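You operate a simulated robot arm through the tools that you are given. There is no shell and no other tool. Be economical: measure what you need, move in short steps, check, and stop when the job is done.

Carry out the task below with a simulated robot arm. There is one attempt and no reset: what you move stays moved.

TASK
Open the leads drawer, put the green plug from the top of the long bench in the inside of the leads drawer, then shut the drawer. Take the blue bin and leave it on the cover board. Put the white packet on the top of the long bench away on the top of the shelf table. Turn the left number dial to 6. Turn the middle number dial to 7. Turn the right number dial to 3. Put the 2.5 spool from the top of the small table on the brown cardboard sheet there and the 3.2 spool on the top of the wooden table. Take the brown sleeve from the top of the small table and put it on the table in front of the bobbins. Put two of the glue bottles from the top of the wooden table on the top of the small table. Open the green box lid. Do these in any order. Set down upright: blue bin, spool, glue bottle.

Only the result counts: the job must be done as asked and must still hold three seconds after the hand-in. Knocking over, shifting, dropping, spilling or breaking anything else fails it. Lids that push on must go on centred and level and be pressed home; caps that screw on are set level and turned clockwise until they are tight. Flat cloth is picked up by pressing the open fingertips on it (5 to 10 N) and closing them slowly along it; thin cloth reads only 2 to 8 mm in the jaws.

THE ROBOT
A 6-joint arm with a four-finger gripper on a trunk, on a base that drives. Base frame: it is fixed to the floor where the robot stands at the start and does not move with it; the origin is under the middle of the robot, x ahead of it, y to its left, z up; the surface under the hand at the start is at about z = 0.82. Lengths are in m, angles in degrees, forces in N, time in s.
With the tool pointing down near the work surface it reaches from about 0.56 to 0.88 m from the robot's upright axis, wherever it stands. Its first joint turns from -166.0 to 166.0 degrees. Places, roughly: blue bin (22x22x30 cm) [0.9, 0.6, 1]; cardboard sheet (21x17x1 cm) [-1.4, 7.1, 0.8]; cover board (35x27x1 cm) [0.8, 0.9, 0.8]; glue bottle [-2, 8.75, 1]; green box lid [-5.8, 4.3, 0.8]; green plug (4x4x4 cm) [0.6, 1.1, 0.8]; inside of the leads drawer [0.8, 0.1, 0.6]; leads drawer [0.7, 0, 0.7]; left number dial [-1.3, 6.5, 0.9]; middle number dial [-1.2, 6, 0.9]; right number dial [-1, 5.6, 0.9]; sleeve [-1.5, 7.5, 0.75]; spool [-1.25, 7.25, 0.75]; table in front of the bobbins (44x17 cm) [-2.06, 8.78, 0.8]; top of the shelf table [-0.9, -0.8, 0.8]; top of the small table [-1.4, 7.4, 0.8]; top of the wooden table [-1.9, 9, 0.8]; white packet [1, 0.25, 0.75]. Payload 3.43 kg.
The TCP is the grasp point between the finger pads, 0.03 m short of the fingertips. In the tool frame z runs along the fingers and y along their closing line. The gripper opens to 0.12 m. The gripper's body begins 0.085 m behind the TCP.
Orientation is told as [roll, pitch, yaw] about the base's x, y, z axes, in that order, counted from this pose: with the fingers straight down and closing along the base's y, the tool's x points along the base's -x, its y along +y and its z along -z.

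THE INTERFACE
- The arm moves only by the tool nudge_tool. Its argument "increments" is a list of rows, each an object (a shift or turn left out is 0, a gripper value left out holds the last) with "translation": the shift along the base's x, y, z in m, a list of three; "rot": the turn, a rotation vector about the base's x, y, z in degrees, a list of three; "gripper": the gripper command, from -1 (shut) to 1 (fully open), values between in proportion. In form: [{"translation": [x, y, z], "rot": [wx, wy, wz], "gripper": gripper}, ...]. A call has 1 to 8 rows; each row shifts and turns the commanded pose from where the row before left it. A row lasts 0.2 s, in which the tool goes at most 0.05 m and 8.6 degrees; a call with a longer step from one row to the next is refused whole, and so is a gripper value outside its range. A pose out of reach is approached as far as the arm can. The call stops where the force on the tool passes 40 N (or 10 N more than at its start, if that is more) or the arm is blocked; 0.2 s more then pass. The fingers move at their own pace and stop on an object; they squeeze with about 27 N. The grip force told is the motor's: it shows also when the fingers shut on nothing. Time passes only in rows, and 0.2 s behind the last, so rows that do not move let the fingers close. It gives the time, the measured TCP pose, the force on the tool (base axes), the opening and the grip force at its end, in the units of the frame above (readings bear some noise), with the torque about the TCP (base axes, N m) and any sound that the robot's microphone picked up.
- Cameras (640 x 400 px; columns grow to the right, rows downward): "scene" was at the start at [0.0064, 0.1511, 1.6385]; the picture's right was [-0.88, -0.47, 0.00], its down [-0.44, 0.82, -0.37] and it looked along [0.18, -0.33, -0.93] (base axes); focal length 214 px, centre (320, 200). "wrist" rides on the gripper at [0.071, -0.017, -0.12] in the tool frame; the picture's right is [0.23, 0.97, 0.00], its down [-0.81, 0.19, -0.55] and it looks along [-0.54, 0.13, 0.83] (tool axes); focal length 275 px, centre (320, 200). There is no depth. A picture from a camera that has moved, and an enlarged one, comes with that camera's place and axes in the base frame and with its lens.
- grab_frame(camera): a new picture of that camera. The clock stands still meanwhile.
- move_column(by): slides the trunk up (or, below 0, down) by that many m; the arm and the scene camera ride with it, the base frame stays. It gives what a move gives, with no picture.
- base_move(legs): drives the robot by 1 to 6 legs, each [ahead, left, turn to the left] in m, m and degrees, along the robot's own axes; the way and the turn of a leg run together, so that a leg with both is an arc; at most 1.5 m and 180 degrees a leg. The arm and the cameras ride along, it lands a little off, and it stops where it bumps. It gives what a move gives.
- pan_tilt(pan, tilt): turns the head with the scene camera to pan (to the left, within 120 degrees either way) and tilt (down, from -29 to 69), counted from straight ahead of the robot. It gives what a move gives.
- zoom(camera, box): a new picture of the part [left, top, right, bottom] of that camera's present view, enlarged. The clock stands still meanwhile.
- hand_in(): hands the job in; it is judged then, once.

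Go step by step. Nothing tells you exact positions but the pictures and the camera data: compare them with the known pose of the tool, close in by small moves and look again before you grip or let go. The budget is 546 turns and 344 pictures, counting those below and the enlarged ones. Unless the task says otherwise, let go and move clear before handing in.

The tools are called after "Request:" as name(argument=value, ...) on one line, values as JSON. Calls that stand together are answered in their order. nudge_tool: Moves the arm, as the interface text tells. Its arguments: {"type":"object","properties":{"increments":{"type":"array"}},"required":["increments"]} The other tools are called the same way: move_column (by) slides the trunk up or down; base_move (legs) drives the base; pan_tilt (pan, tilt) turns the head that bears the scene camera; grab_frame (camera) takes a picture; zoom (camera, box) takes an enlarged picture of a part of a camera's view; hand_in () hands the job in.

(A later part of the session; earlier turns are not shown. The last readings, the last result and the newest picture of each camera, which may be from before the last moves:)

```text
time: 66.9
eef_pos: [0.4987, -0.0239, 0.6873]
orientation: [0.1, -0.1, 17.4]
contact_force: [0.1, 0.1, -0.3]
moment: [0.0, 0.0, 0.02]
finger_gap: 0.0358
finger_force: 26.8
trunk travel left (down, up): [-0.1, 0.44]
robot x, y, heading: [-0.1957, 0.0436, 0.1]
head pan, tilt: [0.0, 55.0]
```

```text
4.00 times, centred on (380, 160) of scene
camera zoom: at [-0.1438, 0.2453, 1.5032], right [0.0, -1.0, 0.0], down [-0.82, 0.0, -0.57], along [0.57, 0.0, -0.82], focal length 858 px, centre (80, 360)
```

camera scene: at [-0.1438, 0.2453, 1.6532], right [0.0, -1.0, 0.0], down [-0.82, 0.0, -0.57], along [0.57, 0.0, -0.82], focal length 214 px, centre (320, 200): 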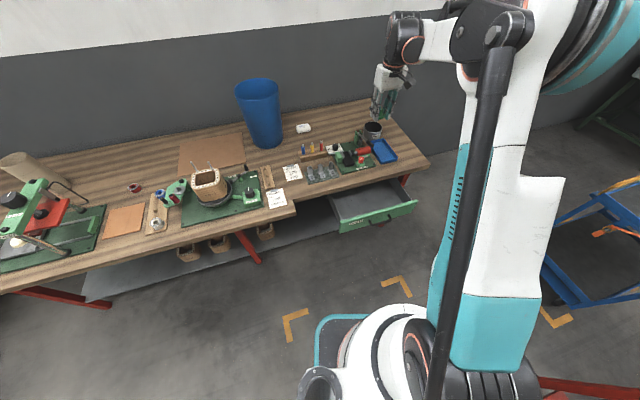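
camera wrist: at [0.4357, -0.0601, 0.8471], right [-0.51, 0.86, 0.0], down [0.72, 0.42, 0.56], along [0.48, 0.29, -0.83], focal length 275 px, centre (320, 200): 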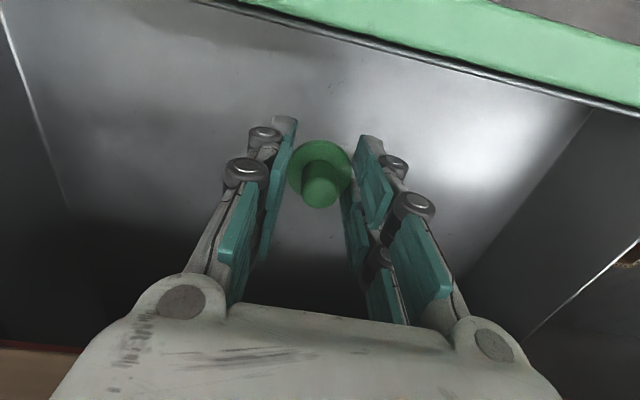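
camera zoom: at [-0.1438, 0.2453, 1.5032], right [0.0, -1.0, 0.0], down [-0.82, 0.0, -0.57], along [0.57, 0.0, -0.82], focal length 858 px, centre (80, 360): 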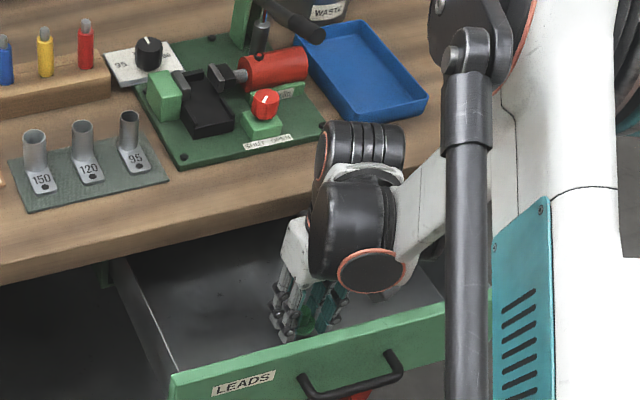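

Continuing down until contact.

Request:
nudge_tool(increments=[{"translation": [0, 0, -0.01]}, {"translation": [0, 0, -0.008]}, {"translation": [0, 0, -0.006]}, {}])

Request:
grab_frame(camera="wrist")

```text
time: 67.4
eef_pos: [0.4987, -0.0231, 0.6773]
orientation: [0.0, -0.4, 17.4]
contact_force: [0.4, 1.6, 23.7]
moment: [-0.25, 0.15, -0.01]
finger_gap: 0.0354
finger_force: 26.8
trunk travel left (down, up): [-0.1, 0.44]
robot x, y, heading: [-0.1953, 0.0459, 0.0]
head pan, tilt: [0.0, 55.0]
stopped in row 2: the force on the tool passed its limit at 59 N (the readings are from after the stop); the commanded pose is now the measured one
```

```text
310 pictures are left
camera wrist: at [0.4349, -0.0612, 0.7981], right [-0.51, 0.86, 0.0], down [0.71, 0.42, 0.56], along [0.48, 0.28, -0.83], focal length 275 px, centre (320, 200)
```

wrist: 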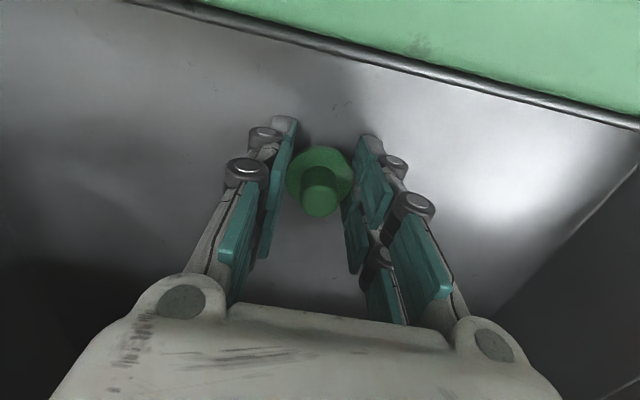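

The fingertips are on the drawer floor. Releasing the plug and rising.

Request:
nudge_tool(increments=[{"translation": [0, 0, 0.004], "gripper": -0.2}, {"gripper": 0}, {}, {"translation": [0, 0, 0.04]}, {"translation": [0, 0, 0.04]}, {"translation": [0, 0, 0.045]}, {"translation": [0, 0, 0.045]}, {"translation": [0, 0, 0.045]}])

Request:
grab_frame(camera="wrist")

```text
time: 69.2
eef_pos: [0.4992, -0.0231, 0.8948]
orientation: [0.1, -0.2, 17.3]
contact_force: [0.7, -0.8, 0.7]
moment: [0.01, 0.03, -0.03]
finger_gap: 0.0602
finger_force: 0.0
trunk travel left (down, up): [-0.1, 0.44]
robot x, y, heading: [-0.1972, 0.0415, 0.2]
head pan, tilt: [0.0, 55.0]
```

```text
309 pictures are left
camera wrist: at [0.4353, -0.0601, 1.0158], right [-0.51, 0.86, 0.0], down [0.72, 0.42, 0.56], along [0.48, 0.28, -0.83], focal length 275 px, centre (320, 200)
```

wrist: 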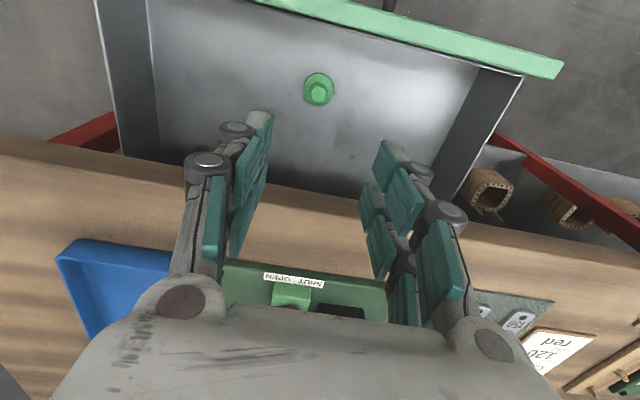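

The plug sits upright in the drawer. I'll back off to the earlier stance and reorient the gripper to grip the handle and push it shut.

Request:
base_move(legs=[[-0.309, -0.1, 0]])

Request:
nudge_tool(increments=[{"rot": [0, 0, -8.4], "translation": [0, 0, 0.02]}, {"rot": [0, 0, -8.4], "translation": [0, 0, 0.02]}, {"rot": [0, 0, -8.4], "translation": [0, 0, 0.02]}, {"rot": [0, 0, -8.4], "translation": [0, 0, 0.02]}, {"rot": [0, 0, -8.4], "translation": [0, 0, 0.02]}, {"rot": [0, 0, -8.4], "translation": [0, 0, 0.02]}, {"rot": [0, 0, -8.4]}, {"rot": [0, 0, -8.4]}])

Request:
nudge_tool(increments=[{"rot": [0, 0, -8.4]}, {"rot": [0, 0, -8.4]}, {"rot": [0, 0, -8.4]}, {"rot": [2.2, -8.21, 0]}, {"rot": [2.2, -8.21, 0]}, {"rot": [2.2, -8.21, 0]}, {"rot": [2.2, -8.21, 0]}, {"rot": [2.2, -8.21, 0]}])

Request:
move_column(by=-0.05)

```text
time: 71.3
eef_pos: [0.1909, -0.1238, 0.8949]
orientation: [0.2, -0.2, 17.6]
contact_force: [0.1, 0.2, 0.7]
moment: [0.01, 0.0, 0.03]
finger_gap: 0.06
finger_force: 0.1
trunk travel left (down, up): [-0.1, 0.44]
robot x, y, heading: [-0.5076, -0.0576, 0.5]
head pan, tilt: [0.0, 55.0]
```

```text
time: 73.2
eef_pos: [0.1913, -0.1228, 1.0155]
orientation: [0.1, -0.2, -49.8]
contact_force: [-0.2, 0.1, 0.4]
moment: [0.0, 0.0, 0.06]
finger_gap: 0.06
finger_force: 0.0
trunk travel left (down, up): [-0.1, 0.44]
robot x, y, heading: [-0.5003, -0.0588, -0.1]
head pan, tilt: [0.0, 55.0]
```

```text
time: 75.0
eef_pos: [0.1913, -0.1239, 1.015]
orientation: [42.9, -0.4, -75.0]
contact_force: [0.2, -0.8, 0.3]
moment: [0.02, 0.02, -0.04]
finger_gap: 0.0599
finger_force: 0.0
trunk travel left (down, up): [-0.1, 0.44]
robot x, y, heading: [-0.5001, -0.0592, 0.8]
head pan, tilt: [0.0, 55.0]
```

```text
time: 75.9
eef_pos: [0.1907, -0.1226, 0.9666]
orientation: [42.7, -0.3, -75.0]
contact_force: [0.4, 0.4, -0.4]
moment: [0.0, -0.02, 0.01]
finger_gap: 0.0601
finger_force: 0.0
trunk travel left (down, up): [-0.05, 0.49]
robot x, y, heading: [-0.5041, -0.0568, 0.1]
head pan, tilt: [0.0, 55.0]
```

Request:
nudge_tool(increments=[{"translation": [0.035, 0.012, -0.02], "rot": [2.2, -8.21, 0]}, {"translation": [0.035, 0.012, -0.02], "rot": [2.2, -8.21, 0]}, {"translation": [0.02, 0.01, -0.04]}, {"translation": [0.003, 0.002, -0.045]}, {"translation": [0, 0, -0.045]}, {"translation": [0, 0, -0.045]}, {}])

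Request:
pan_tilt(pan=-5, tilt=40)

Request:
grab_frame(camera="wrist")

Request:
zoom(camera="scene", box=[250, 140, 410, 240])

```text
time: 77.5
eef_pos: [0.2839, -0.0873, 0.7496]
orientation: [59.6, -0.2, -75.1]
contact_force: [1.3, 0.3, -0.4]
moment: [-0.03, -0.01, -0.01]
finger_gap: 0.06
finger_force: 0.0
trunk travel left (down, up): [-0.05, 0.49]
robot x, y, heading: [-0.5079, -0.0543, 0.4]
head pan, tilt: [0.0, 55.0]
```

```text
time: 78.2
eef_pos: [0.2844, -0.0865, 0.7506]
orientation: [59.7, -0.2, -75.1]
contact_force: [0.1, 0.4, -0.1]
moment: [0.03, 0.0, -0.01]
finger_gap: 0.06
finger_force: 0.0
trunk travel left (down, up): [-0.05, 0.49]
robot x, y, heading: [-0.5065, -0.0567, 0.3]
head pan, tilt: [-5.0, 40.0]
```

```text
308 pictures are left
camera wrist: at [0.1566, -0.0456, 0.7965], right [0.42, 0.35, 0.84], down [-0.16, -0.88, 0.45], along [0.9, -0.32, -0.31], focal length 275 px, centre (320, 200)
```

wrist: 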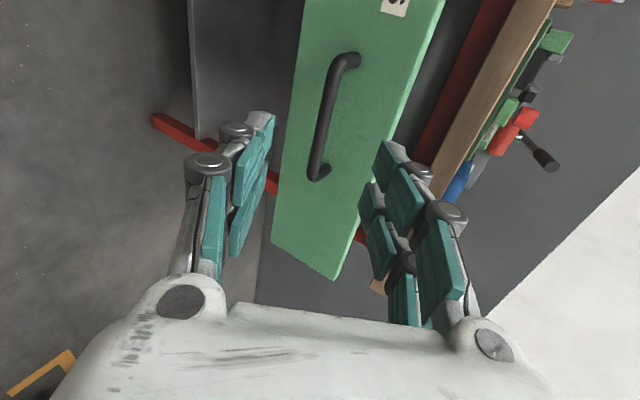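

```text
4.00 times, centred on (330, 190) of scene
camera zoom: at [-0.441, 0.1359, 1.4739], right [-0.08, -1.0, 0.0], down [-0.64, 0.05, -0.77], along [0.76, -0.06, -0.64], focal length 858 px, centre (280, 240)
```

zoom: 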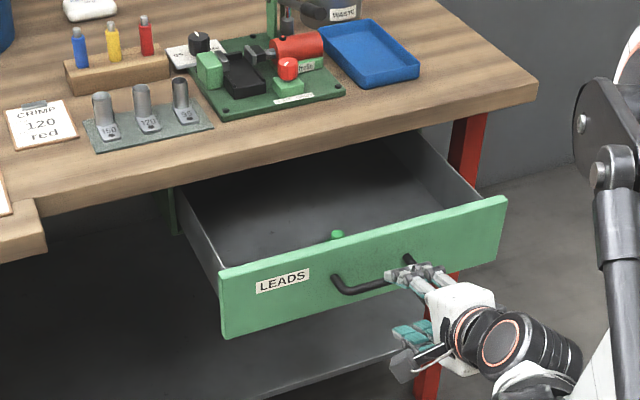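

Aligned with the handle as before. Approach and grip.

Request:
nudge_tool(increments=[{"translation": [0.029, 0.009, -0.0175]}, {"translation": [0.029, 0.009, -0.0175]}, {"translation": [0.027, 0.008, -0.017]}, {"gripper": -0.5}, {"gripper": -1}, {}, {}])

```text
time: 79.8
eef_pos: [0.3667, -0.062, 0.7024]
orientation: [59.9, -0.3, -75.3]
contact_force: [2.1, -3.3, 36.3]
moment: [-1.67, -1.06, 0.46]
finger_gap: 0.0112
finger_force: 45.1
trunk travel left (down, up): [-0.05, 0.49]
robot x, y, heading: [-0.5041, -0.0625, 0.1]
head pan, tilt: [-5.0, 40.0]
```

Gripped. Relieve the vertical load and drive the drawer in.

Request:
nudge_tool(increments=[{"translation": [0, 0, 0.004]}, {}])

Request:
base_move(legs=[[0.12, 0.039, 0]])

Request:
base_move(legs=[[0.1, 0.033, 0]])

Request:
zoom(camera="scene", box=[250, 100, 490, 250])

```text
time: 80.4
eef_pos: [0.3679, -0.0621, 0.7015]
orientation: [59.5, -0.4, -75.0]
contact_force: [1.1, -6.3, 5.2]
moment: [-1.79, -0.63, 0.3]
finger_gap: 0.0117
finger_force: 44.8
trunk travel left (down, up): [-0.05, 0.49]
robot x, y, heading: [-0.5005, -0.0588, 0.3]
head pan, tilt: [-5.0, 40.0]
```

```text
time: 81.7
eef_pos: [0.4901, -0.0219, 0.7016]
orientation: [59.7, -0.2, -75.2]
contact_force: [5.5, -16.8, -2.2]
moment: [-1.75, -0.52, 0.47]
finger_gap: 0.0113
finger_force: 45.2
trunk travel left (down, up): [-0.05, 0.49]
robot x, y, heading: [-0.3833, -0.0189, 0.5]
head pan, tilt: [-5.0, 40.0]
```

```text
time: 82.9
eef_pos: [0.582, 0.0085, 0.7007]
orientation: [59.5, -0.7, -75.0]
contact_force: [0.7, 0.4, -3.7]
moment: [-1.15, -0.34, 0.95]
finger_gap: 0.0112
finger_force: 44.8
trunk travel left (down, up): [-0.05, 0.49]
robot x, y, heading: [-0.2897, 0.0092, 0.2]
head pan, tilt: [-5.0, 40.0]
stopped in leg 1: the force on the tool passed its limit at 73 N (the readings are from after the stop); the commanded pose is now the measured one
```

```text
2.67 times, centred on (370, 175) of scene
camera zoom: at [-0.225, 0.2081, 1.4739], right [-0.08, -1.0, 0.0], down [-0.64, 0.05, -0.77], along [0.76, -0.06, -0.64], focal length 572 px, centre (187, 267)
```

zoom: 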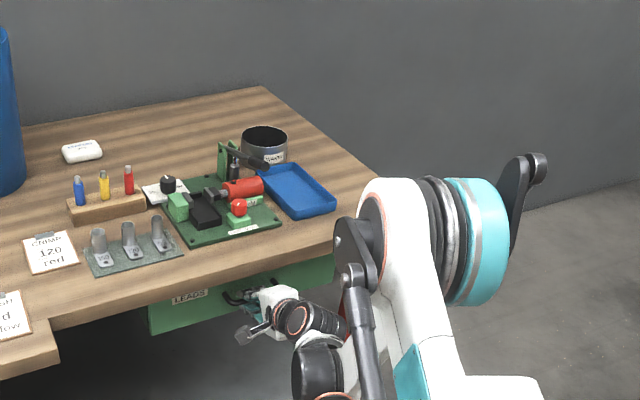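

Nearly shut (about 1 cm short). I'll push the rest with the arm.

Request:
nudge_tool(increments=[{"translation": [0.005, 0.0016, 0]}, {"translation": [0.005, 0.0016, 0]}, {"translation": [0.005, 0.0016, 0]}, {}])

```text
time: 83.4
eef_pos: [0.5834, 0.0085, 0.7002]
orientation: [59.1, -0.6, -75.2]
contact_force: [-8.7, -1.4, 7.7]
moment: [-1.05, -0.42, 1.1]
finger_gap: 0.0113
finger_force: 44.4
trunk travel left (down, up): [-0.05, 0.49]
robot x, y, heading: [-0.2944, 0.0118, 0.4]
head pan, tilt: [-5.0, 40.0]
stopped in row 2: the force on the tool passed its limit at 51 N (the readings are from after the stop); the commanded pose is now the measured one
```

I'll release, back away and check whether the drawer is flush.

Request:
nudge_tool(increments=[{"gripper": 0}, {}, {}, {"translation": [-0.029, -0.009, 0.0173]}, {"translation": [-0.029, -0.009, 0.0173]}, {"translation": [-0.029, -0.009, 0.0173]}, {}])

Request:
grab_frame(camera="wrist")

Request:
zoom(camera="scene", box=[270, 130, 430, 230])

```text
time: 85.0
eef_pos: [0.4967, -0.0202, 0.7508]
orientation: [59.3, -0.4, -75.1]
contact_force: [-1.3, 0.1, -0.2]
moment: [0.01, 0.02, -0.02]
finger_gap: 0.06
finger_force: 0.1
trunk travel left (down, up): [-0.05, 0.49]
robot x, y, heading: [-0.289, 0.0129, 0.4]
head pan, tilt: [-5.0, 40.0]
```

```text
305 pictures are left
camera wrist: at [0.3693, 0.0217, 0.7983], right [0.42, 0.36, 0.83], down [-0.16, -0.88, 0.46], along [0.89, -0.32, -0.31], focal length 275 px, centre (320, 200)
```

wrist: 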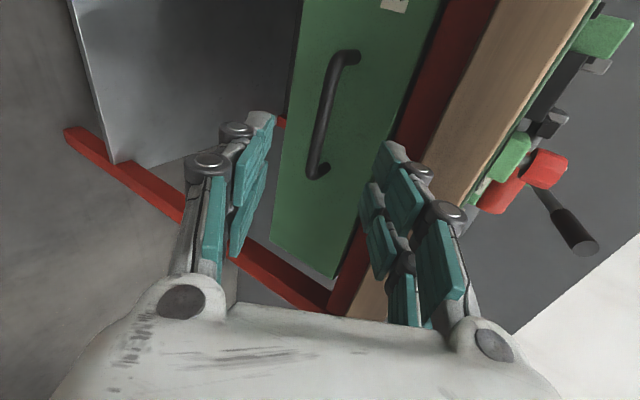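

```text
4.00 times, centred on (350, 180) of scene
camera zoom: at [-0.2261, 0.2078, 1.4739], right [-0.08, -1.0, 0.0], down [-0.64, 0.05, -0.77], along [0.76, -0.06, -0.64], focal length 858 px, centre (200, 280)
```

zoom: 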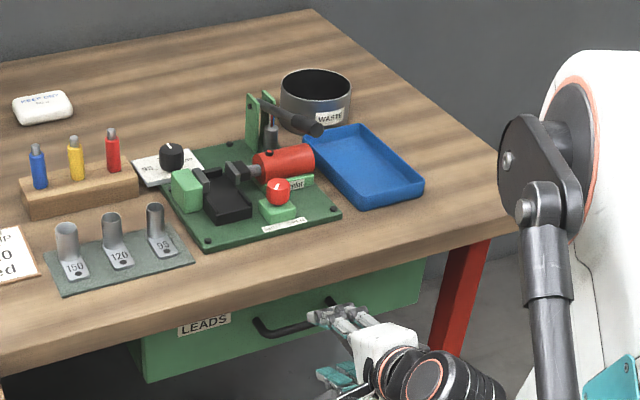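

It looks shut within a few millimetres. To be sure, I'll push the panel beside the handle with closed fingertips.

Request:
nudge_tool(increments=[{"translation": [0, -0.04, 0.007], "gripper": -1}, {"translation": [0.04, -0.03, 0.007]}, {}, {"translation": [0.03, 0.008, -0.018]}, {"translation": [0.025, 0.007, -0.015]}, {"translation": [0.01, 0.003, -0.006]}, {"translation": [0.007, 0.002, 0]}, {"translation": [0.007, 0.002, 0]}])

Request:
grab_frame(camera="wrist")

```text
refused: row 2 steps farther than a row can; nothing moved
```

```text
303 pictures are left
camera wrist: at [0.3693, 0.0217, 0.7983], right [0.42, 0.36, 0.83], down [-0.16, -0.88, 0.46], along [0.89, -0.32, -0.31], focal length 275 px, centre (320, 200)
```

wrist: 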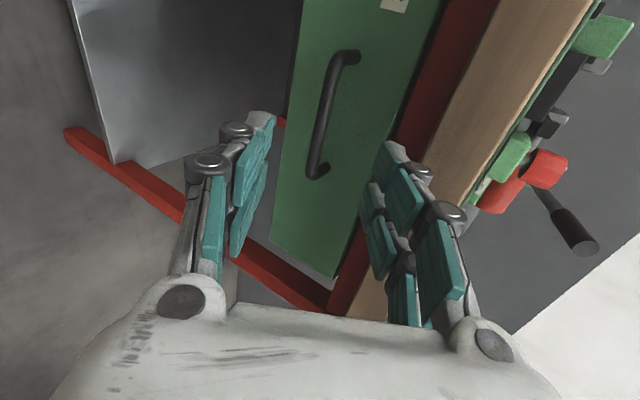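

Request:
nudge_tool(increments=[{"translation": [0, -0.04, 0.007], "gripper": -1}, {"translation": [0.035, -0.032, 0.007]}, {"translation": [0.006, 0, 0]}, {"translation": [0.03, 0.008, -0.018]}, {"translation": [0.025, 0.007, -0.015]}, {"translation": [0.01, 0.003, -0.006]}, {"translation": [0.007, 0.002, 0]}, {"translation": [0.007, 0.002, 0]}])

Request:
grab_frame(camera="wrist")

```text
time: 86.8
eef_pos: [0.6157, -0.0675, 0.7259]
orientation: [59.2, -0.4, -75.0]
contact_force: [0.1, 0.2, -0.1]
moment: [0.0, 0.02, -0.03]
finger_gap: 0.0001
finger_force: 26.9
trunk travel left (down, up): [-0.05, 0.49]
robot x, y, heading: [-0.2885, 0.0132, 0.4]
head pan, tilt: [-5.0, 40.0]
```

```text
302 pictures are left
camera wrist: at [0.4895, -0.0276, 0.7728], right [0.42, 0.36, 0.83], down [-0.16, -0.88, 0.46], along [0.89, -0.32, -0.31], focal length 275 px, centre (320, 200)
```

wrist: 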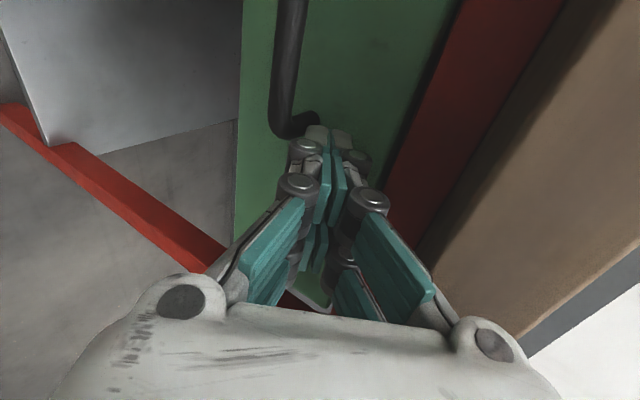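

Fingertips are just before the panel; push on.

Request:
nudge_tool(increments=[{"translation": [0.008, 0.0025, 0]}, {"translation": [0.008, 0.0025, 0]}, {"translation": [0.008, 0.0025, 0]}, {"translation": [0.008, 0.0025, 0]}, {"translation": [0.008, 0.0025, 0]}])

```text
time: 87.4
eef_pos: [0.6236, -0.0676, 0.7249]
orientation: [58.9, -0.6, -75.1]
contact_force: [-18.1, -0.5, 7.1]
moment: [0.22, -0.08, 0.5]
finger_gap: 0.0001
finger_force: 26.8
trunk travel left (down, up): [-0.05, 0.49]
robot x, y, heading: [-0.2916, 0.0133, 0.5]
head pan, tilt: [-5.0, 40.0]
stopped in row 2: the force on the tool passed its limit at 54 N (the readings are from after the stop); the commanded pose is now the measured one
```

The panel is firm at its stop, so the drawer is shut. Next: the white packet. I'll retract, point the tool down and raise.

Request:
nudge_tool(increments=[{"translation": [-0.035, -0.01, 0.02]}, {"translation": [-0.035, -0.01, 0.02]}, {"translation": [-0.035, -0.01, 0.02]}, {"translation": [-0.035, -0.01, 0.02]}, {"translation": [-0.02, 0, 0.04]}, {"rot": [-2.2, 8.21, 0], "translation": [0, 0, 0.03]}, {"rot": [-2.2, 8.21, 0], "translation": [0, 0, 0.03]}, {"rot": [-2.2, 8.21, 0], "translation": [0, 0, 0.03]}])

Request:
nudge_tool(increments=[{"rot": [-2.2, 8.21, 0], "translation": [0, 0, 0.03]}, {"rot": [-2.2, 8.21, 0], "translation": [0, 0, 0.03]}, {"rot": [-2.2, 8.21, 0], "translation": [0, 0, 0.03]}, {"rot": [-2.2, 8.21, 0], "translation": [0, 0, 0.03], "gripper": 1}, {"rot": [0, 0, 8.5]}, {"rot": [0, 0, 8.5]}, {"rot": [0, 0, 8.5]}, {"rot": [0, 0, 8.5]}])

Request:
move_column(by=0.2)

Request:
nudge_tool(increments=[{"rot": [0, 0, 8.5]}, {"rot": [0, 0, 8.5]}, {"rot": [0, 0, 8.5]}, {"rot": [0, 0, 8.5]}, {"rot": [0, 0, 8.5]}, {"rot": [0, 0, 8.5]}, {"rot": [0, 0, 8.0]}])

```text
time: 89.2
eef_pos: [0.465, -0.108, 0.9338]
orientation: [33.3, -0.6, -74.9]
contact_force: [-0.5, -0.1, 0.2]
moment: [0.01, 0.01, 0.0]
finger_gap: 0.0
finger_force: 27.2
trunk travel left (down, up): [-0.05, 0.49]
robot x, y, heading: [-0.2899, 0.0141, 0.0]
head pan, tilt: [-5.0, 40.0]
```

```text
time: 91.0
eef_pos: [0.468, -0.1064, 1.0531]
orientation: [-0.6, -0.3, -40.3]
contact_force: [0.7, 0.8, 0.2]
moment: [0.0, 0.0, 0.02]
finger_gap: 0.12
finger_force: 0.0
trunk travel left (down, up): [-0.05, 0.49]
robot x, y, heading: [-0.2873, 0.011, 0.4]
head pan, tilt: [-5.0, 40.0]
```

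```text
time: 93.1
eef_pos: [0.4667, -0.1067, 1.2546]
orientation: [-0.6, -0.2, -40.6]
contact_force: [0.8, 0.1, 0.1]
moment: [-0.01, 0.02, 0.0]
finger_gap: 0.1199
finger_force: 0.0
trunk travel left (down, up): [-0.25, 0.29]
robot x, y, heading: [-0.2891, 0.0156, 0.3]
head pan, tilt: [-5.0, 40.0]
```

```text
time: 94.7
eef_pos: [0.4662, -0.1061, 1.254]
orientation: [-0.6, -0.3, 18.6]
contact_force: [-0.1, -0.1, 0.5]
moment: [0.02, 0.02, -0.02]
finger_gap: 0.1199
finger_force: 0.1
trunk travel left (down, up): [-0.25, 0.29]
robot x, y, heading: [-0.2889, 0.015, 0.1]
head pan, tilt: [-5.0, 40.0]
```

Drive to the bench in front of the packet.

Request:
base_move(legs=[[0.46, 0.085, 0], [0, 0, 18]])

Request:
pan_tilt(pan=0, tilt=50)

Request:
grab_frame(camera="scene")

Request:
grab_frame(camera="wrist")

```text
time: 98.5
eef_pos: [0.9215, 0.2283, 1.2544]
orientation: [-0.6, -0.2, 36.9]
contact_force: [-1.0, 0.5, -0.2]
moment: [-0.01, -0.02, 0.01]
finger_gap: 0.12
finger_force: 0.1
trunk travel left (down, up): [-0.25, 0.29]
robot x, y, heading: [0.1671, 0.1004, 18.8]
head pan, tilt: [-5.0, 40.0]
```

```text
time: 99.2
eef_pos: [0.9213, 0.2282, 1.2551]
orientation: [-0.6, -0.3, 36.9]
contact_force: [-0.4, 0.6, -1.0]
moment: [-0.01, 0.01, 0.01]
finger_gap: 0.12
finger_force: 0.0
trunk travel left (down, up): [-0.25, 0.29]
robot x, y, heading: [0.1648, 0.1047, 18.7]
head pan, tilt: [0.0, 50.0]
```

```text
301 pictures are left
camera scene: at [0.1568, 0.3117, 1.6598], right [0.32, -0.95, 0.0], down [-0.73, -0.25, -0.64], along [0.61, 0.21, -0.77], focal length 214 px, centre (320, 200)
```

scene: 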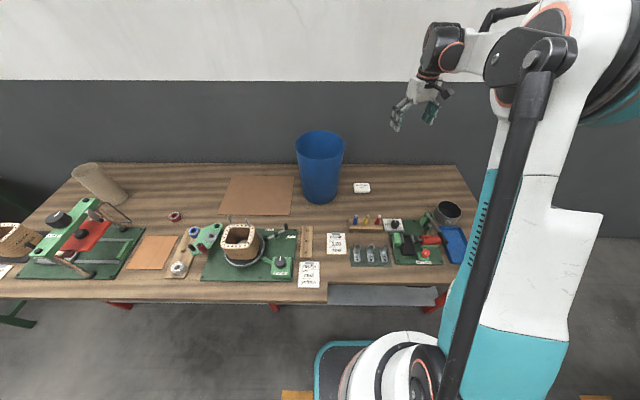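

```text
300 pictures are left
camera wrist: at [0.8734, 0.1727, 1.375], right [-0.77, 0.64, -0.01], down [0.53, 0.64, 0.56], along [0.36, 0.42, -0.83], focal length 275 px, centre (320, 200)
```

wrist: 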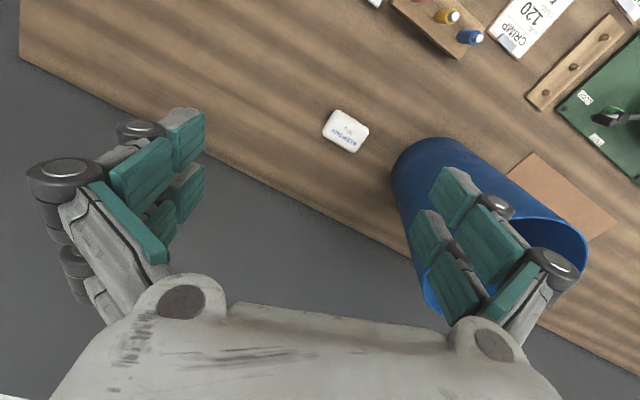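

Packet around [0.965, 0.354]. I'll zoom for its orientation.

Request:
zoom(camera="scene", box=[290, 150, 450, 250])

Request:
zoom(camera="wrist", box=[300, 90, 400, 170])

```text
4.00 times, centred on (370, 200) of scene
camera zoom: at [0.1568, 0.3117, 1.6598], right [0.32, -0.95, 0.0], down [-0.73, -0.25, -0.64], along [0.61, 0.21, -0.77], focal length 858 px, centre (120, 200)
```

zoom: 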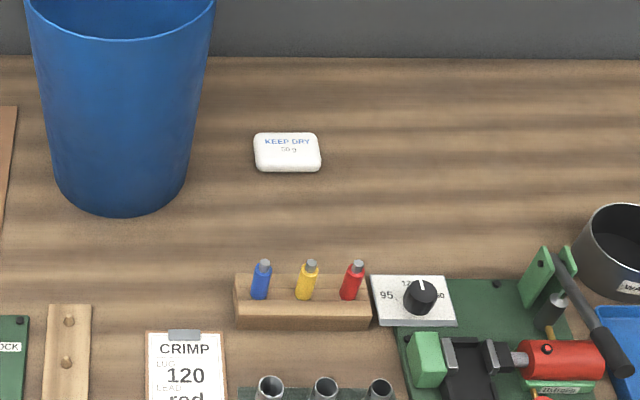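

```text
5.00 times, centred on (350, 130) of wrist
camera zoom: at [0.8734, 0.1727, 1.375], right [-0.77, 0.64, -0.01], down [0.53, 0.64, 0.56], along [0.36, 0.42, -0.83], focal length 1376 px, centre (170, 550)
```

zoom: 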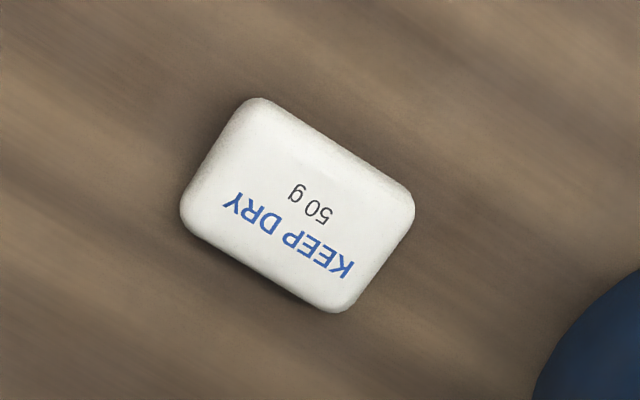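

Packet's long side runs along the bench. I'll turn to close across its short side (camera away from the bin) and hover above it.

Request:
nudge_tool(increments=[{"translation": [0.02, 0.02, 0], "rot": [0, 0, 8.2]}, {"translation": [0.02, 0.02, 0], "rot": [0, 0, 8.2]}, {"translation": [0.006, 0.02, 0], "rot": [0, 0, 8.2]}, {"translation": [0, 0.02, 0], "rot": [0, 0, 8.2]}, {"translation": [0, 0.02, 0], "rot": [0, 0, 8.2]}, {"translation": [0, 0.027, 0], "rot": [0, 0, 8.2]}, {"rot": [0, 0, 8.2]}, {"rot": [0, 0, 8.2]}])

Request:
nudge_tool(increments=[{"rot": [0, 0, 7.4], "translation": [0, 0, -0.04]}, {"translation": [0, 0, -0.045]}, {"translation": [0, 0, -0.045]}, {"translation": [0, 0, -0.045]}, {"translation": [0, 0, -0.045]}, {"translation": [0, 0, -0.045]}, {"translation": [0, 0, -0.04]}, {}])

Request:
grab_frame(camera="wrist")

Request:
zoom(camera="scene", box=[290, 120, 450, 220])

```text
time: 101.0
eef_pos: [0.968, 0.3548, 1.2543]
orientation: [-0.6, -0.3, 102.6]
contact_force: [0.2, -0.3, 0.6]
moment: [0.01, -0.01, 0.04]
finger_gap: 0.12
finger_force: 0.1
trunk travel left (down, up): [-0.25, 0.29]
robot x, y, heading: [0.1622, 0.1048, 18.5]
head pan, tilt: [0.0, 50.0]
```

```text
time: 102.8
eef_pos: [0.9666, 0.3533, 0.9489]
orientation: [-0.6, -0.3, 110.0]
contact_force: [0.3, 0.7, 0.1]
moment: [0.0, 0.03, 0.04]
finger_gap: 0.1201
finger_force: 0.2
trunk travel left (down, up): [-0.25, 0.29]
robot x, y, heading: [0.1705, 0.1086, 18.5]
head pan, tilt: [0.0, 50.0]
```

```text
297 pictures are left
camera wrist: at [1.0064, 0.2925, 1.0695], right [-0.84, -0.55, -0.01], down [-0.46, 0.69, 0.56], along [-0.3, 0.47, -0.83], focal length 275 px, centre (320, 200)
```

wrist: 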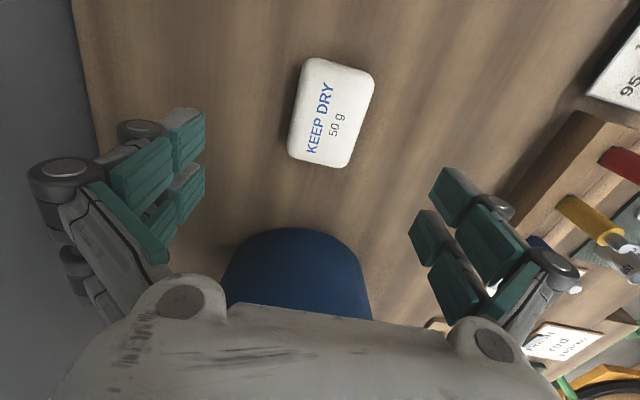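

```text
4.00 times, centred on (370, 170) of scene
camera zoom: at [0.1569, 0.3118, 1.6598], right [0.32, -0.95, 0.0], down [-0.73, -0.25, -0.64], along [0.61, 0.21, -0.77], focal length 858 px, centre (120, 320)
```

zoom: 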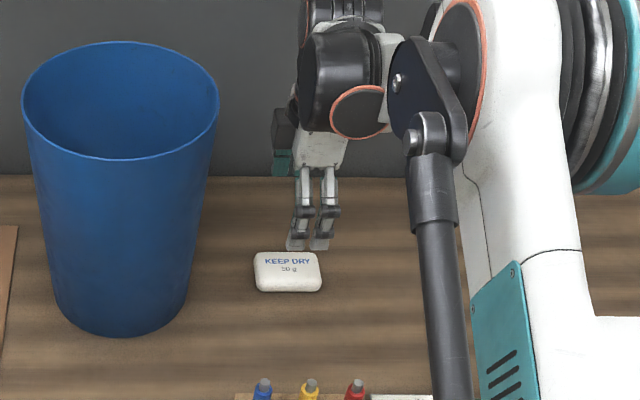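

Packet centre is about [0.965, 0.345]. Descend and grip.

Request:
nudge_tool(increments=[{"translation": [-0.001, -0.008, -0.035]}, {"translation": [0, 0, -0.035]}, {"translation": [0, 0, -0.024]}, {"gripper": 0.2}, {"gripper": -0.5}, {"gripper": -1}, {}, {}])

Request:
grab_frame(camera="wrist")

```text
time: 104.7
eef_pos: [0.9671, 0.346, 0.8561]
orientation: [-0.5, -0.4, 109.9]
contact_force: [-0.1, -0.6, -0.2]
moment: [0.0, 0.01, 0.0]
finger_gap: 0.0593
finger_force: 26.9
trunk travel left (down, up): [-0.25, 0.29]
robot x, y, heading: [0.1674, 0.1022, 18.8]
head pan, tilt: [0.0, 50.0]
```

```text
295 pictures are left
camera wrist: at [1.0058, 0.2846, 0.9761], right [-0.84, -0.55, -0.01], down [-0.46, 0.69, 0.56], along [-0.3, 0.47, -0.83], focal length 275 px, centre (320, 200)
```

wrist: 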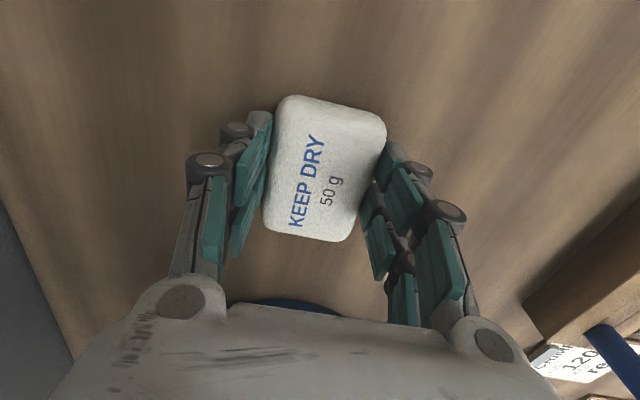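

Packet held. Lift, back off, and turn toward the shelf table to see it.

Request:
nudge_tool(increments=[{"translation": [0, 0, 0.05]}, {"translation": [0, 0, 0.05]}, {"translation": [0, 0, 0.05]}, {"translation": [0, 0, 0.05]}, {"translation": [0, 0, 0.05]}, {"translation": [0, 0, 0.05]}, {"translation": [0, 0, 0.05]}, {"translation": [0, 0, 0.05]}])

Request:
base_move(legs=[[-0.5, 0.15, 0], [0, 0, -93]])

Request:
grab_frame(camera="scene")

```text
time: 106.5
eef_pos: [0.9686, 0.3471, 1.258]
orientation: [-0.5, -0.3, 110.0]
contact_force: [0.3, 0.3, -0.5]
moment: [0.0, -0.01, -0.03]
finger_gap: 0.0591
finger_force: 26.8
trunk travel left (down, up): [-0.25, 0.29]
robot x, y, heading: [0.1677, 0.1062, 18.6]
head pan, tilt: [0.0, 50.0]
```

```text
time: 113.5
eef_pos: [-0.1578, -0.7318, 1.2555]
orientation: [-0.6, -0.2, 16.7]
contact_force: [0.8, -0.6, -0.2]
moment: [0.01, 0.0, -0.02]
finger_gap: 0.0591
finger_force: 26.4
trunk travel left (down, up): [-0.25, 0.29]
robot x, y, heading: [-0.3574, 0.0817, -74.5]
head pan, tilt: [0.0, 50.0]
```

```text
294 pictures are left
camera scene: at [-0.1497, 0.081, 1.6597], right [-0.96, -0.27, 0.0], down [-0.21, 0.74, -0.64], along [0.17, -0.62, -0.77], focal length 214 px, centre (320, 200)
```

scene: 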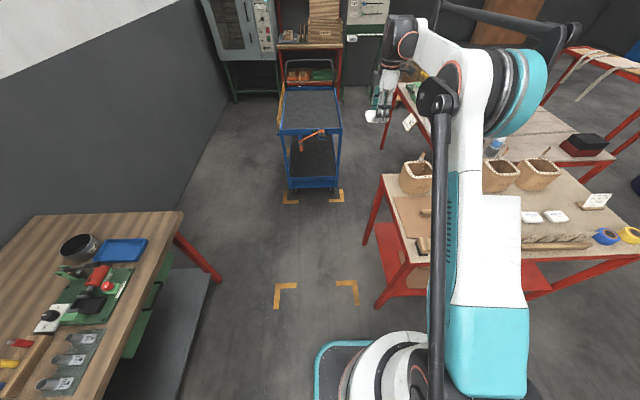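

The shelf table is to my right, partly hidden by the arm. Pan for a better view.

Request:
pan_tilt(pan=-50, tilt=45)

Request:
grab_frame(camera="scene")

```text
time: 114.6
eef_pos: [-0.1573, -0.7321, 1.2553]
orientation: [-0.6, -0.3, 16.7]
contact_force: [0.0, 0.4, 0.1]
moment: [-0.02, -0.02, 0.03]
finger_gap: 0.0592
finger_force: 27.3
trunk travel left (down, up): [-0.25, 0.29]
robot x, y, heading: [-0.3582, 0.0793, -74.3]
head pan, tilt: [-50.0, 45.0]
```

```text
293 pictures are left
camera scene: at [-0.2162, 0.0882, 1.6667], right [-0.82, 0.57, 0.0], down [0.4, 0.58, -0.71], along [-0.4, -0.58, -0.71], focal length 214 px, centre (320, 200)
```

scene: 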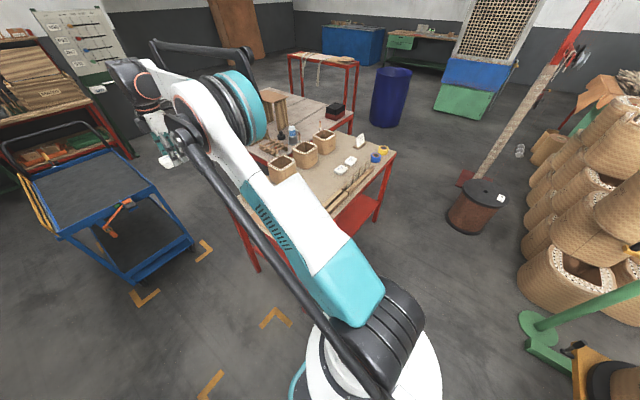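

I can see two other packets on the table; zooming for a free spot.

Request:
zoom(camera="scene", box=[250, 110, 410, 210])

```text
4.00 times, centred on (330, 160) of scene
camera zoom: at [-0.2162, 0.0882, 1.6667], right [-0.82, 0.57, 0.0], down [0.4, 0.58, -0.71], along [-0.4, -0.58, -0.71], focal length 858 px, centre (280, 360)
```

zoom: 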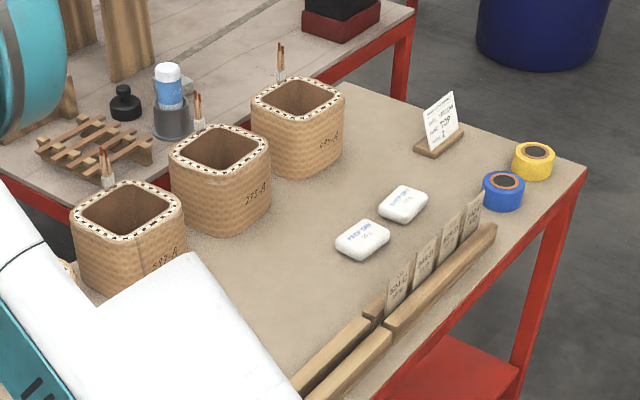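

Free spot at about [-0.79, -0.73] between baskets, rails and packets. Drive sideways to it.

Request:
base_move(legs=[[-0.086, -0.627, 0]])

Request:
pan_tilt(pan=10, tilt=50)

Request:
grab_frame(camera="scene")

Request:
grab_frame(camera="wrist")

```text
time: 118.2
eef_pos: [-0.7788, -0.8139, 1.2556]
orientation: [-0.7, -0.2, 16.9]
contact_force: [-0.8, 0.0, -0.8]
moment: [0.01, -0.01, 0.0]
finger_gap: 0.0594
finger_force: 27.2
trunk travel left (down, up): [-0.25, 0.29]
robot x, y, heading: [-0.9796, -0.0027, -74.3]
head pan, tilt: [-50.0, 45.0]
```

```text
time: 119.5
eef_pos: [-0.7781, -0.8151, 1.2558]
orientation: [-0.5, -0.3, 16.9]
contact_force: [-1.7, -0.3, -1.2]
moment: [-0.01, -0.03, 0.02]
finger_gap: 0.0591
finger_force: 27.1
trunk travel left (down, up): [-0.25, 0.29]
robot x, y, heading: [-0.9842, -0.0041, -74.5]
head pan, tilt: [10.0, 50.0]
```

```text
291 pictures are left
camera scene: at [-0.7597, 0.0023, 1.6597], right [-0.9, -0.43, 0.0], down [-0.33, 0.69, -0.64], along [0.28, -0.58, -0.77], focal length 214 px, centre (320, 200)
```

scene: 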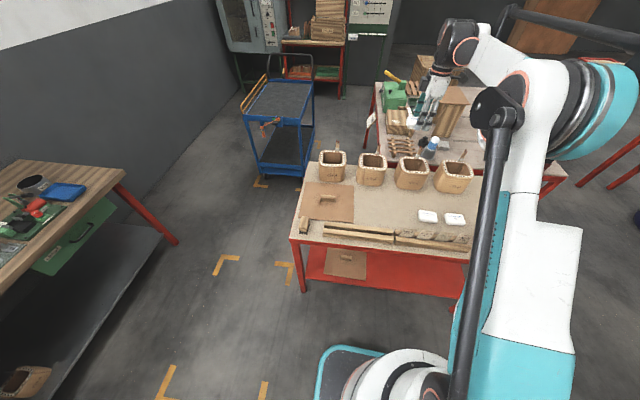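

```text
290 pictures are left
camera wrist: at [-0.8439, -0.8498, 1.3766], right [-0.5, 0.86, -0.01], down [0.72, 0.42, 0.56], along [0.49, 0.27, -0.83], focal length 275 px, centre (320, 200)
```

wrist: 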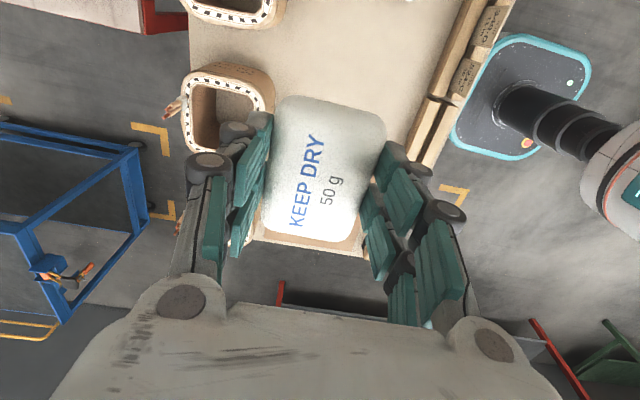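

Move over the free spot and descend.

Request:
nudge_tool(increments=[{"translation": [-0.004, 0.048, 0]}, {"translation": [-0.003, 0.048, 0]}, {"translation": [0, 0, -0.05]}, {"translation": [0, 0, -0.05]}, {"translation": [0, 0, -0.05]}, {"translation": [0, 0, -0.05]}, {"translation": [0, 0, -0.05]}, {"translation": [0, 0, -0.05]}])

Request:
grab_frame(camera="wrist")

Request:
zoom(camera="scene", box=[310, 140, 470, 240])

```text
time: 121.3
eef_pos: [-0.7874, -0.7181, 0.9543]
orientation: [-0.6, -0.4, 16.8]
contact_force: [0.0, 0.2, -1.5]
moment: [0.01, -0.01, 0.01]
finger_gap: 0.0591
finger_force: 27.0
trunk travel left (down, up): [-0.25, 0.29]
robot x, y, heading: [-0.981, -0.0013, -74.2]
head pan, tilt: [10.0, 50.0]
```

```text
289 pictures are left
camera wrist: at [-0.8521, -0.753, 1.0749], right [-0.5, 0.86, -0.01], down [0.72, 0.42, 0.56], along [0.48, 0.27, -0.83], focal length 275 px, centre (320, 200)
```

wrist: 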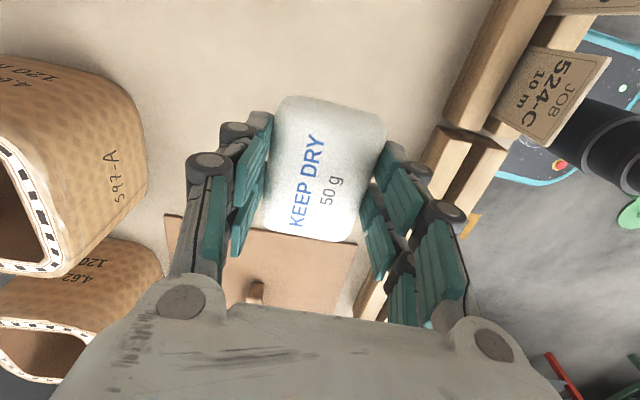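

```text
4.00 times, centred on (390, 190) of scene
camera zoom: at [-0.7594, 0.0015, 1.6596], right [-0.9, -0.43, 0.0], down [-0.33, 0.69, -0.64], along [0.28, -0.58, -0.77], focal length 858 px, centre (40, 240)
```

zoom: 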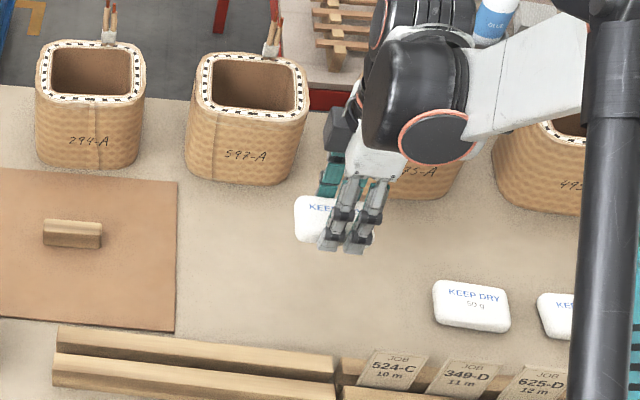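

The landing area is clear. Lower to the table.

Request:
nudge_tool(increments=[{"translation": [0, 0, -0.04]}, {"translation": [0, 0, -0.035]}, {"translation": [0, 0, -0.012]}, {"translation": [0, 0, -0.006]}, {"translation": [0, 0, -0.004]}, {}])

Request:
zoom(camera="scene", box=[340, 160, 460, 235])

```text
time: 122.7
eef_pos: [-0.7868, -0.7187, 0.8589]
orientation: [-0.6, -0.2, 16.8]
contact_force: [0.6, 0.6, -0.4]
moment: [0.01, 0.0, -0.03]
finger_gap: 0.0593
finger_force: 27.0
trunk travel left (down, up): [-0.25, 0.29]
robot x, y, heading: [-0.9801, -0.0014, -74.5]
head pan, tilt: [10.0, 50.0]
```

```text
5.33 times, centred on (400, 198) of scene
camera zoom: at [-0.7597, 0.0024, 1.6597], right [-0.9, -0.43, 0.0], down [-0.33, 0.69, -0.64], along [0.28, -0.58, -0.77], focal length 1144 px, centre (-107, 213)
```

zoom: 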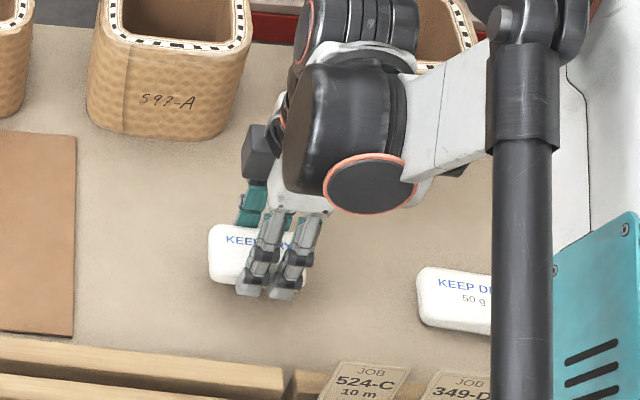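

Request:
nudge_tool(increments=[{"translation": [0, 0, -0.003]}, {"translation": [0, 0, -0.003]}, {"translation": [0, 0, -0.003]}, {"translation": [0, 0, -0.003]}, {}])

```text
time: 123.9
eef_pos: [-0.7863, -0.7191, 0.8467]
orientation: [-0.7, -0.3, 16.8]
contact_force: [-0.7, 0.9, -0.7]
moment: [-0.01, 0.0, 0.01]
finger_gap: 0.0594
finger_force: 27.1
trunk travel left (down, up): [-0.25, 0.29]
robot x, y, heading: [-0.9799, -0.0005, -74.3]
head pan, tilt: [10.0, 50.0]
```

No contact yet; the table is a bit lower. Continue gently.

Request:
nudge_tool(increments=[{"translation": [0, 0, -0.004]}, {"translation": [0, 0, -0.004]}, {"translation": [0, 0, -0.004]}, {"translation": [0, 0, -0.004]}, {"translation": [0, 0, -0.004]}, {"translation": [0, 0, -0.004]}])

```text
time: 125.2
eef_pos: [-0.7868, -0.7171, 0.8284]
orientation: [-0.8, -0.3, 16.7]
contact_force: [-1.1, 4.4, 20.8]
moment: [0.57, 0.35, -0.07]
finger_gap: 0.0596
finger_force: 26.4
trunk travel left (down, up): [-0.25, 0.29]
robot x, y, heading: [-0.9814, -0.0016, -74.5]
head pan, tilt: [10.0, 50.0]
stopped in row 6: the force on the tool passed its limit at 47 N (the readings are from after the stop); the commanded pose is now the measured one
```

Contact with the table. Release slightly and lift away.

Request:
nudge_tool(increments=[{"translation": [0, 0, 0.002], "gripper": 0.15}, {"gripper": 0.35}, {}, {"translation": [0, 0, 0.04]}, {"translation": [0, 0, 0.05]}, {"translation": [0, 0, 0.05]}, {"translation": [0, 0, 0.05]}, {"translation": [0, 0, 0.05]}])

Request:
grab_frame(camera="wrist")

```text
time: 127.0
eef_pos: [-0.7856, -0.7186, 1.0699]
orientation: [-0.8, -0.2, 16.8]
contact_force: [-0.5, -0.6, 0.6]
moment: [0.01, 0.0, 0.0]
finger_gap: 0.0813
finger_force: 0.0
trunk travel left (down, up): [-0.25, 0.29]
robot x, y, heading: [-0.9784, -0.0007, -74.5]
head pan, tilt: [10.0, 50.0]
```

```text
286 pictures are left
camera wrist: at [-0.8507, -0.7528, 1.1903], right [-0.5, 0.87, -0.01], down [0.72, 0.42, 0.55], along [0.49, 0.27, -0.83], focal length 275 px, centre (320, 200)
```

wrist: 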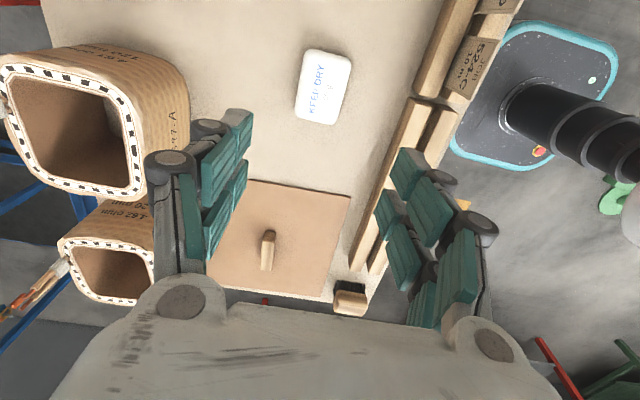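

The packet is down on the shelf table. Now the blue bin: raise, turn back to the bench and drive in front of bin and cover board.

Request:
nudge_tool(increments=[{"translation": [0, 0, 0.05]}, {"translation": [0, 0, 0.05]}, {"translation": [0, 0, 0.05]}, {"translation": [0, 0, 0.05]}, {"translation": [0, 0, 0.03]}])

Request:
base_move(legs=[[0, 0, 92.5], [1.12, 0.119, 0]])

Request:
pan_tilt(pan=5, tilt=45)

Request:
grab_frame(camera="scene")

Request:
grab_frame(camera="wrist")

```text
time: 128.2
eef_pos: [-0.7864, -0.7186, 1.2984]
orientation: [-0.7, -0.3, 16.8]
contact_force: [0.1, -0.2, 0.3]
moment: [0.01, -0.03, -0.01]
finger_gap: 0.0809
finger_force: 0.1
trunk travel left (down, up): [-0.25, 0.29]
robot x, y, heading: [-0.9801, -0.001, -74.5]
head pan, tilt: [10.0, 50.0]
```

```text
time: 137.9
eef_pos: [0.7396, 0.7124, 1.2975]
orientation: [-0.6, -0.3, 110.3]
contact_force: [-0.5, -0.1, -0.2]
moment: [0.01, 0.0, 0.03]
finger_gap: 0.0808
finger_force: 0.1
trunk travel left (down, up): [-0.25, 0.29]
robot x, y, heading: [0.0352, 0.4745, 19.1]
head pan, tilt: [10.0, 50.0]
```

```text
time: 138.6
eef_pos: [0.7393, 0.7105, 1.298]
orientation: [-0.6, -0.4, 110.3]
contact_force: [0.6, 0.1, 0.6]
moment: [-0.02, 0.0, -0.01]
finger_gap: 0.0812
finger_force: 0.0
trunk travel left (down, up): [-0.25, 0.29]
robot x, y, heading: [0.0331, 0.4748, 19.1]
head pan, tilt: [5.0, 45.0]
```

```text
285 pictures are left
camera scene: at [0.0249, 0.6914, 1.6666], right [0.41, -0.91, 0.0], down [-0.65, -0.29, -0.71], along [0.64, 0.29, -0.71], focal length 214 px, centre (320, 200)
```

scene: 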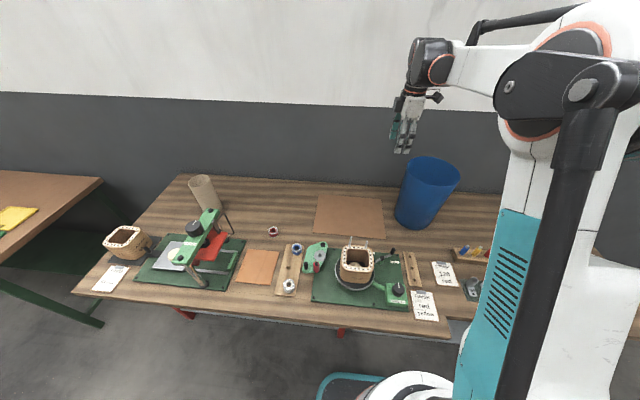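

```text
284 pictures are left
camera wrist: at [0.7786, 0.6506, 1.4181], right [-0.83, -0.55, -0.01], down [-0.47, 0.69, 0.55], along [-0.3, 0.47, -0.83], focal length 275 px, centre (320, 200)
```

wrist: 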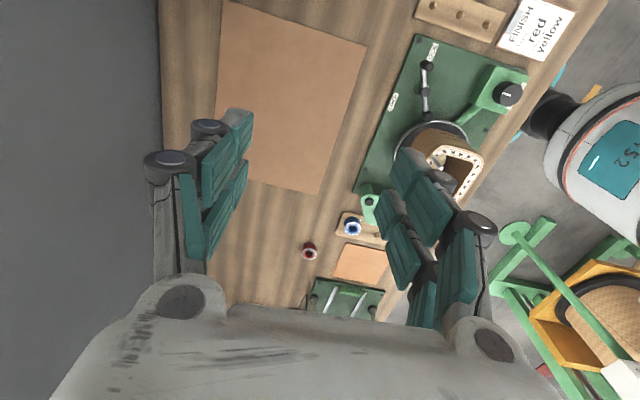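

Zooming in on the bin rim.

Request:
zoom(camera="scene", box=[370, 145, 482, 235])

```text
4.44 times, centred on (426, 190) of scene
camera zoom: at [0.0249, 0.6914, 1.6666], right [0.41, -0.91, 0.0], down [-0.65, -0.29, -0.71], along [0.64, 0.29, -0.71], focal length 953 px, centre (-151, 244)
```

zoom: 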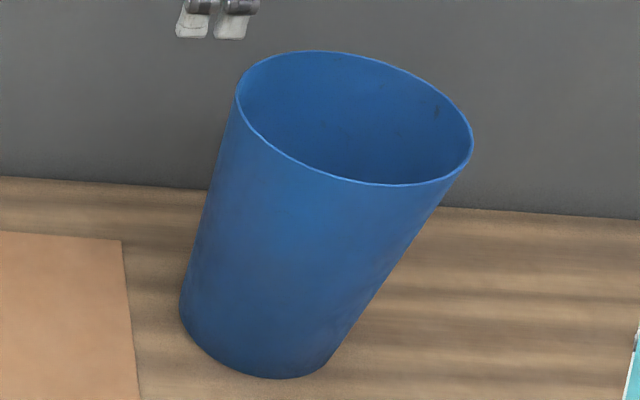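

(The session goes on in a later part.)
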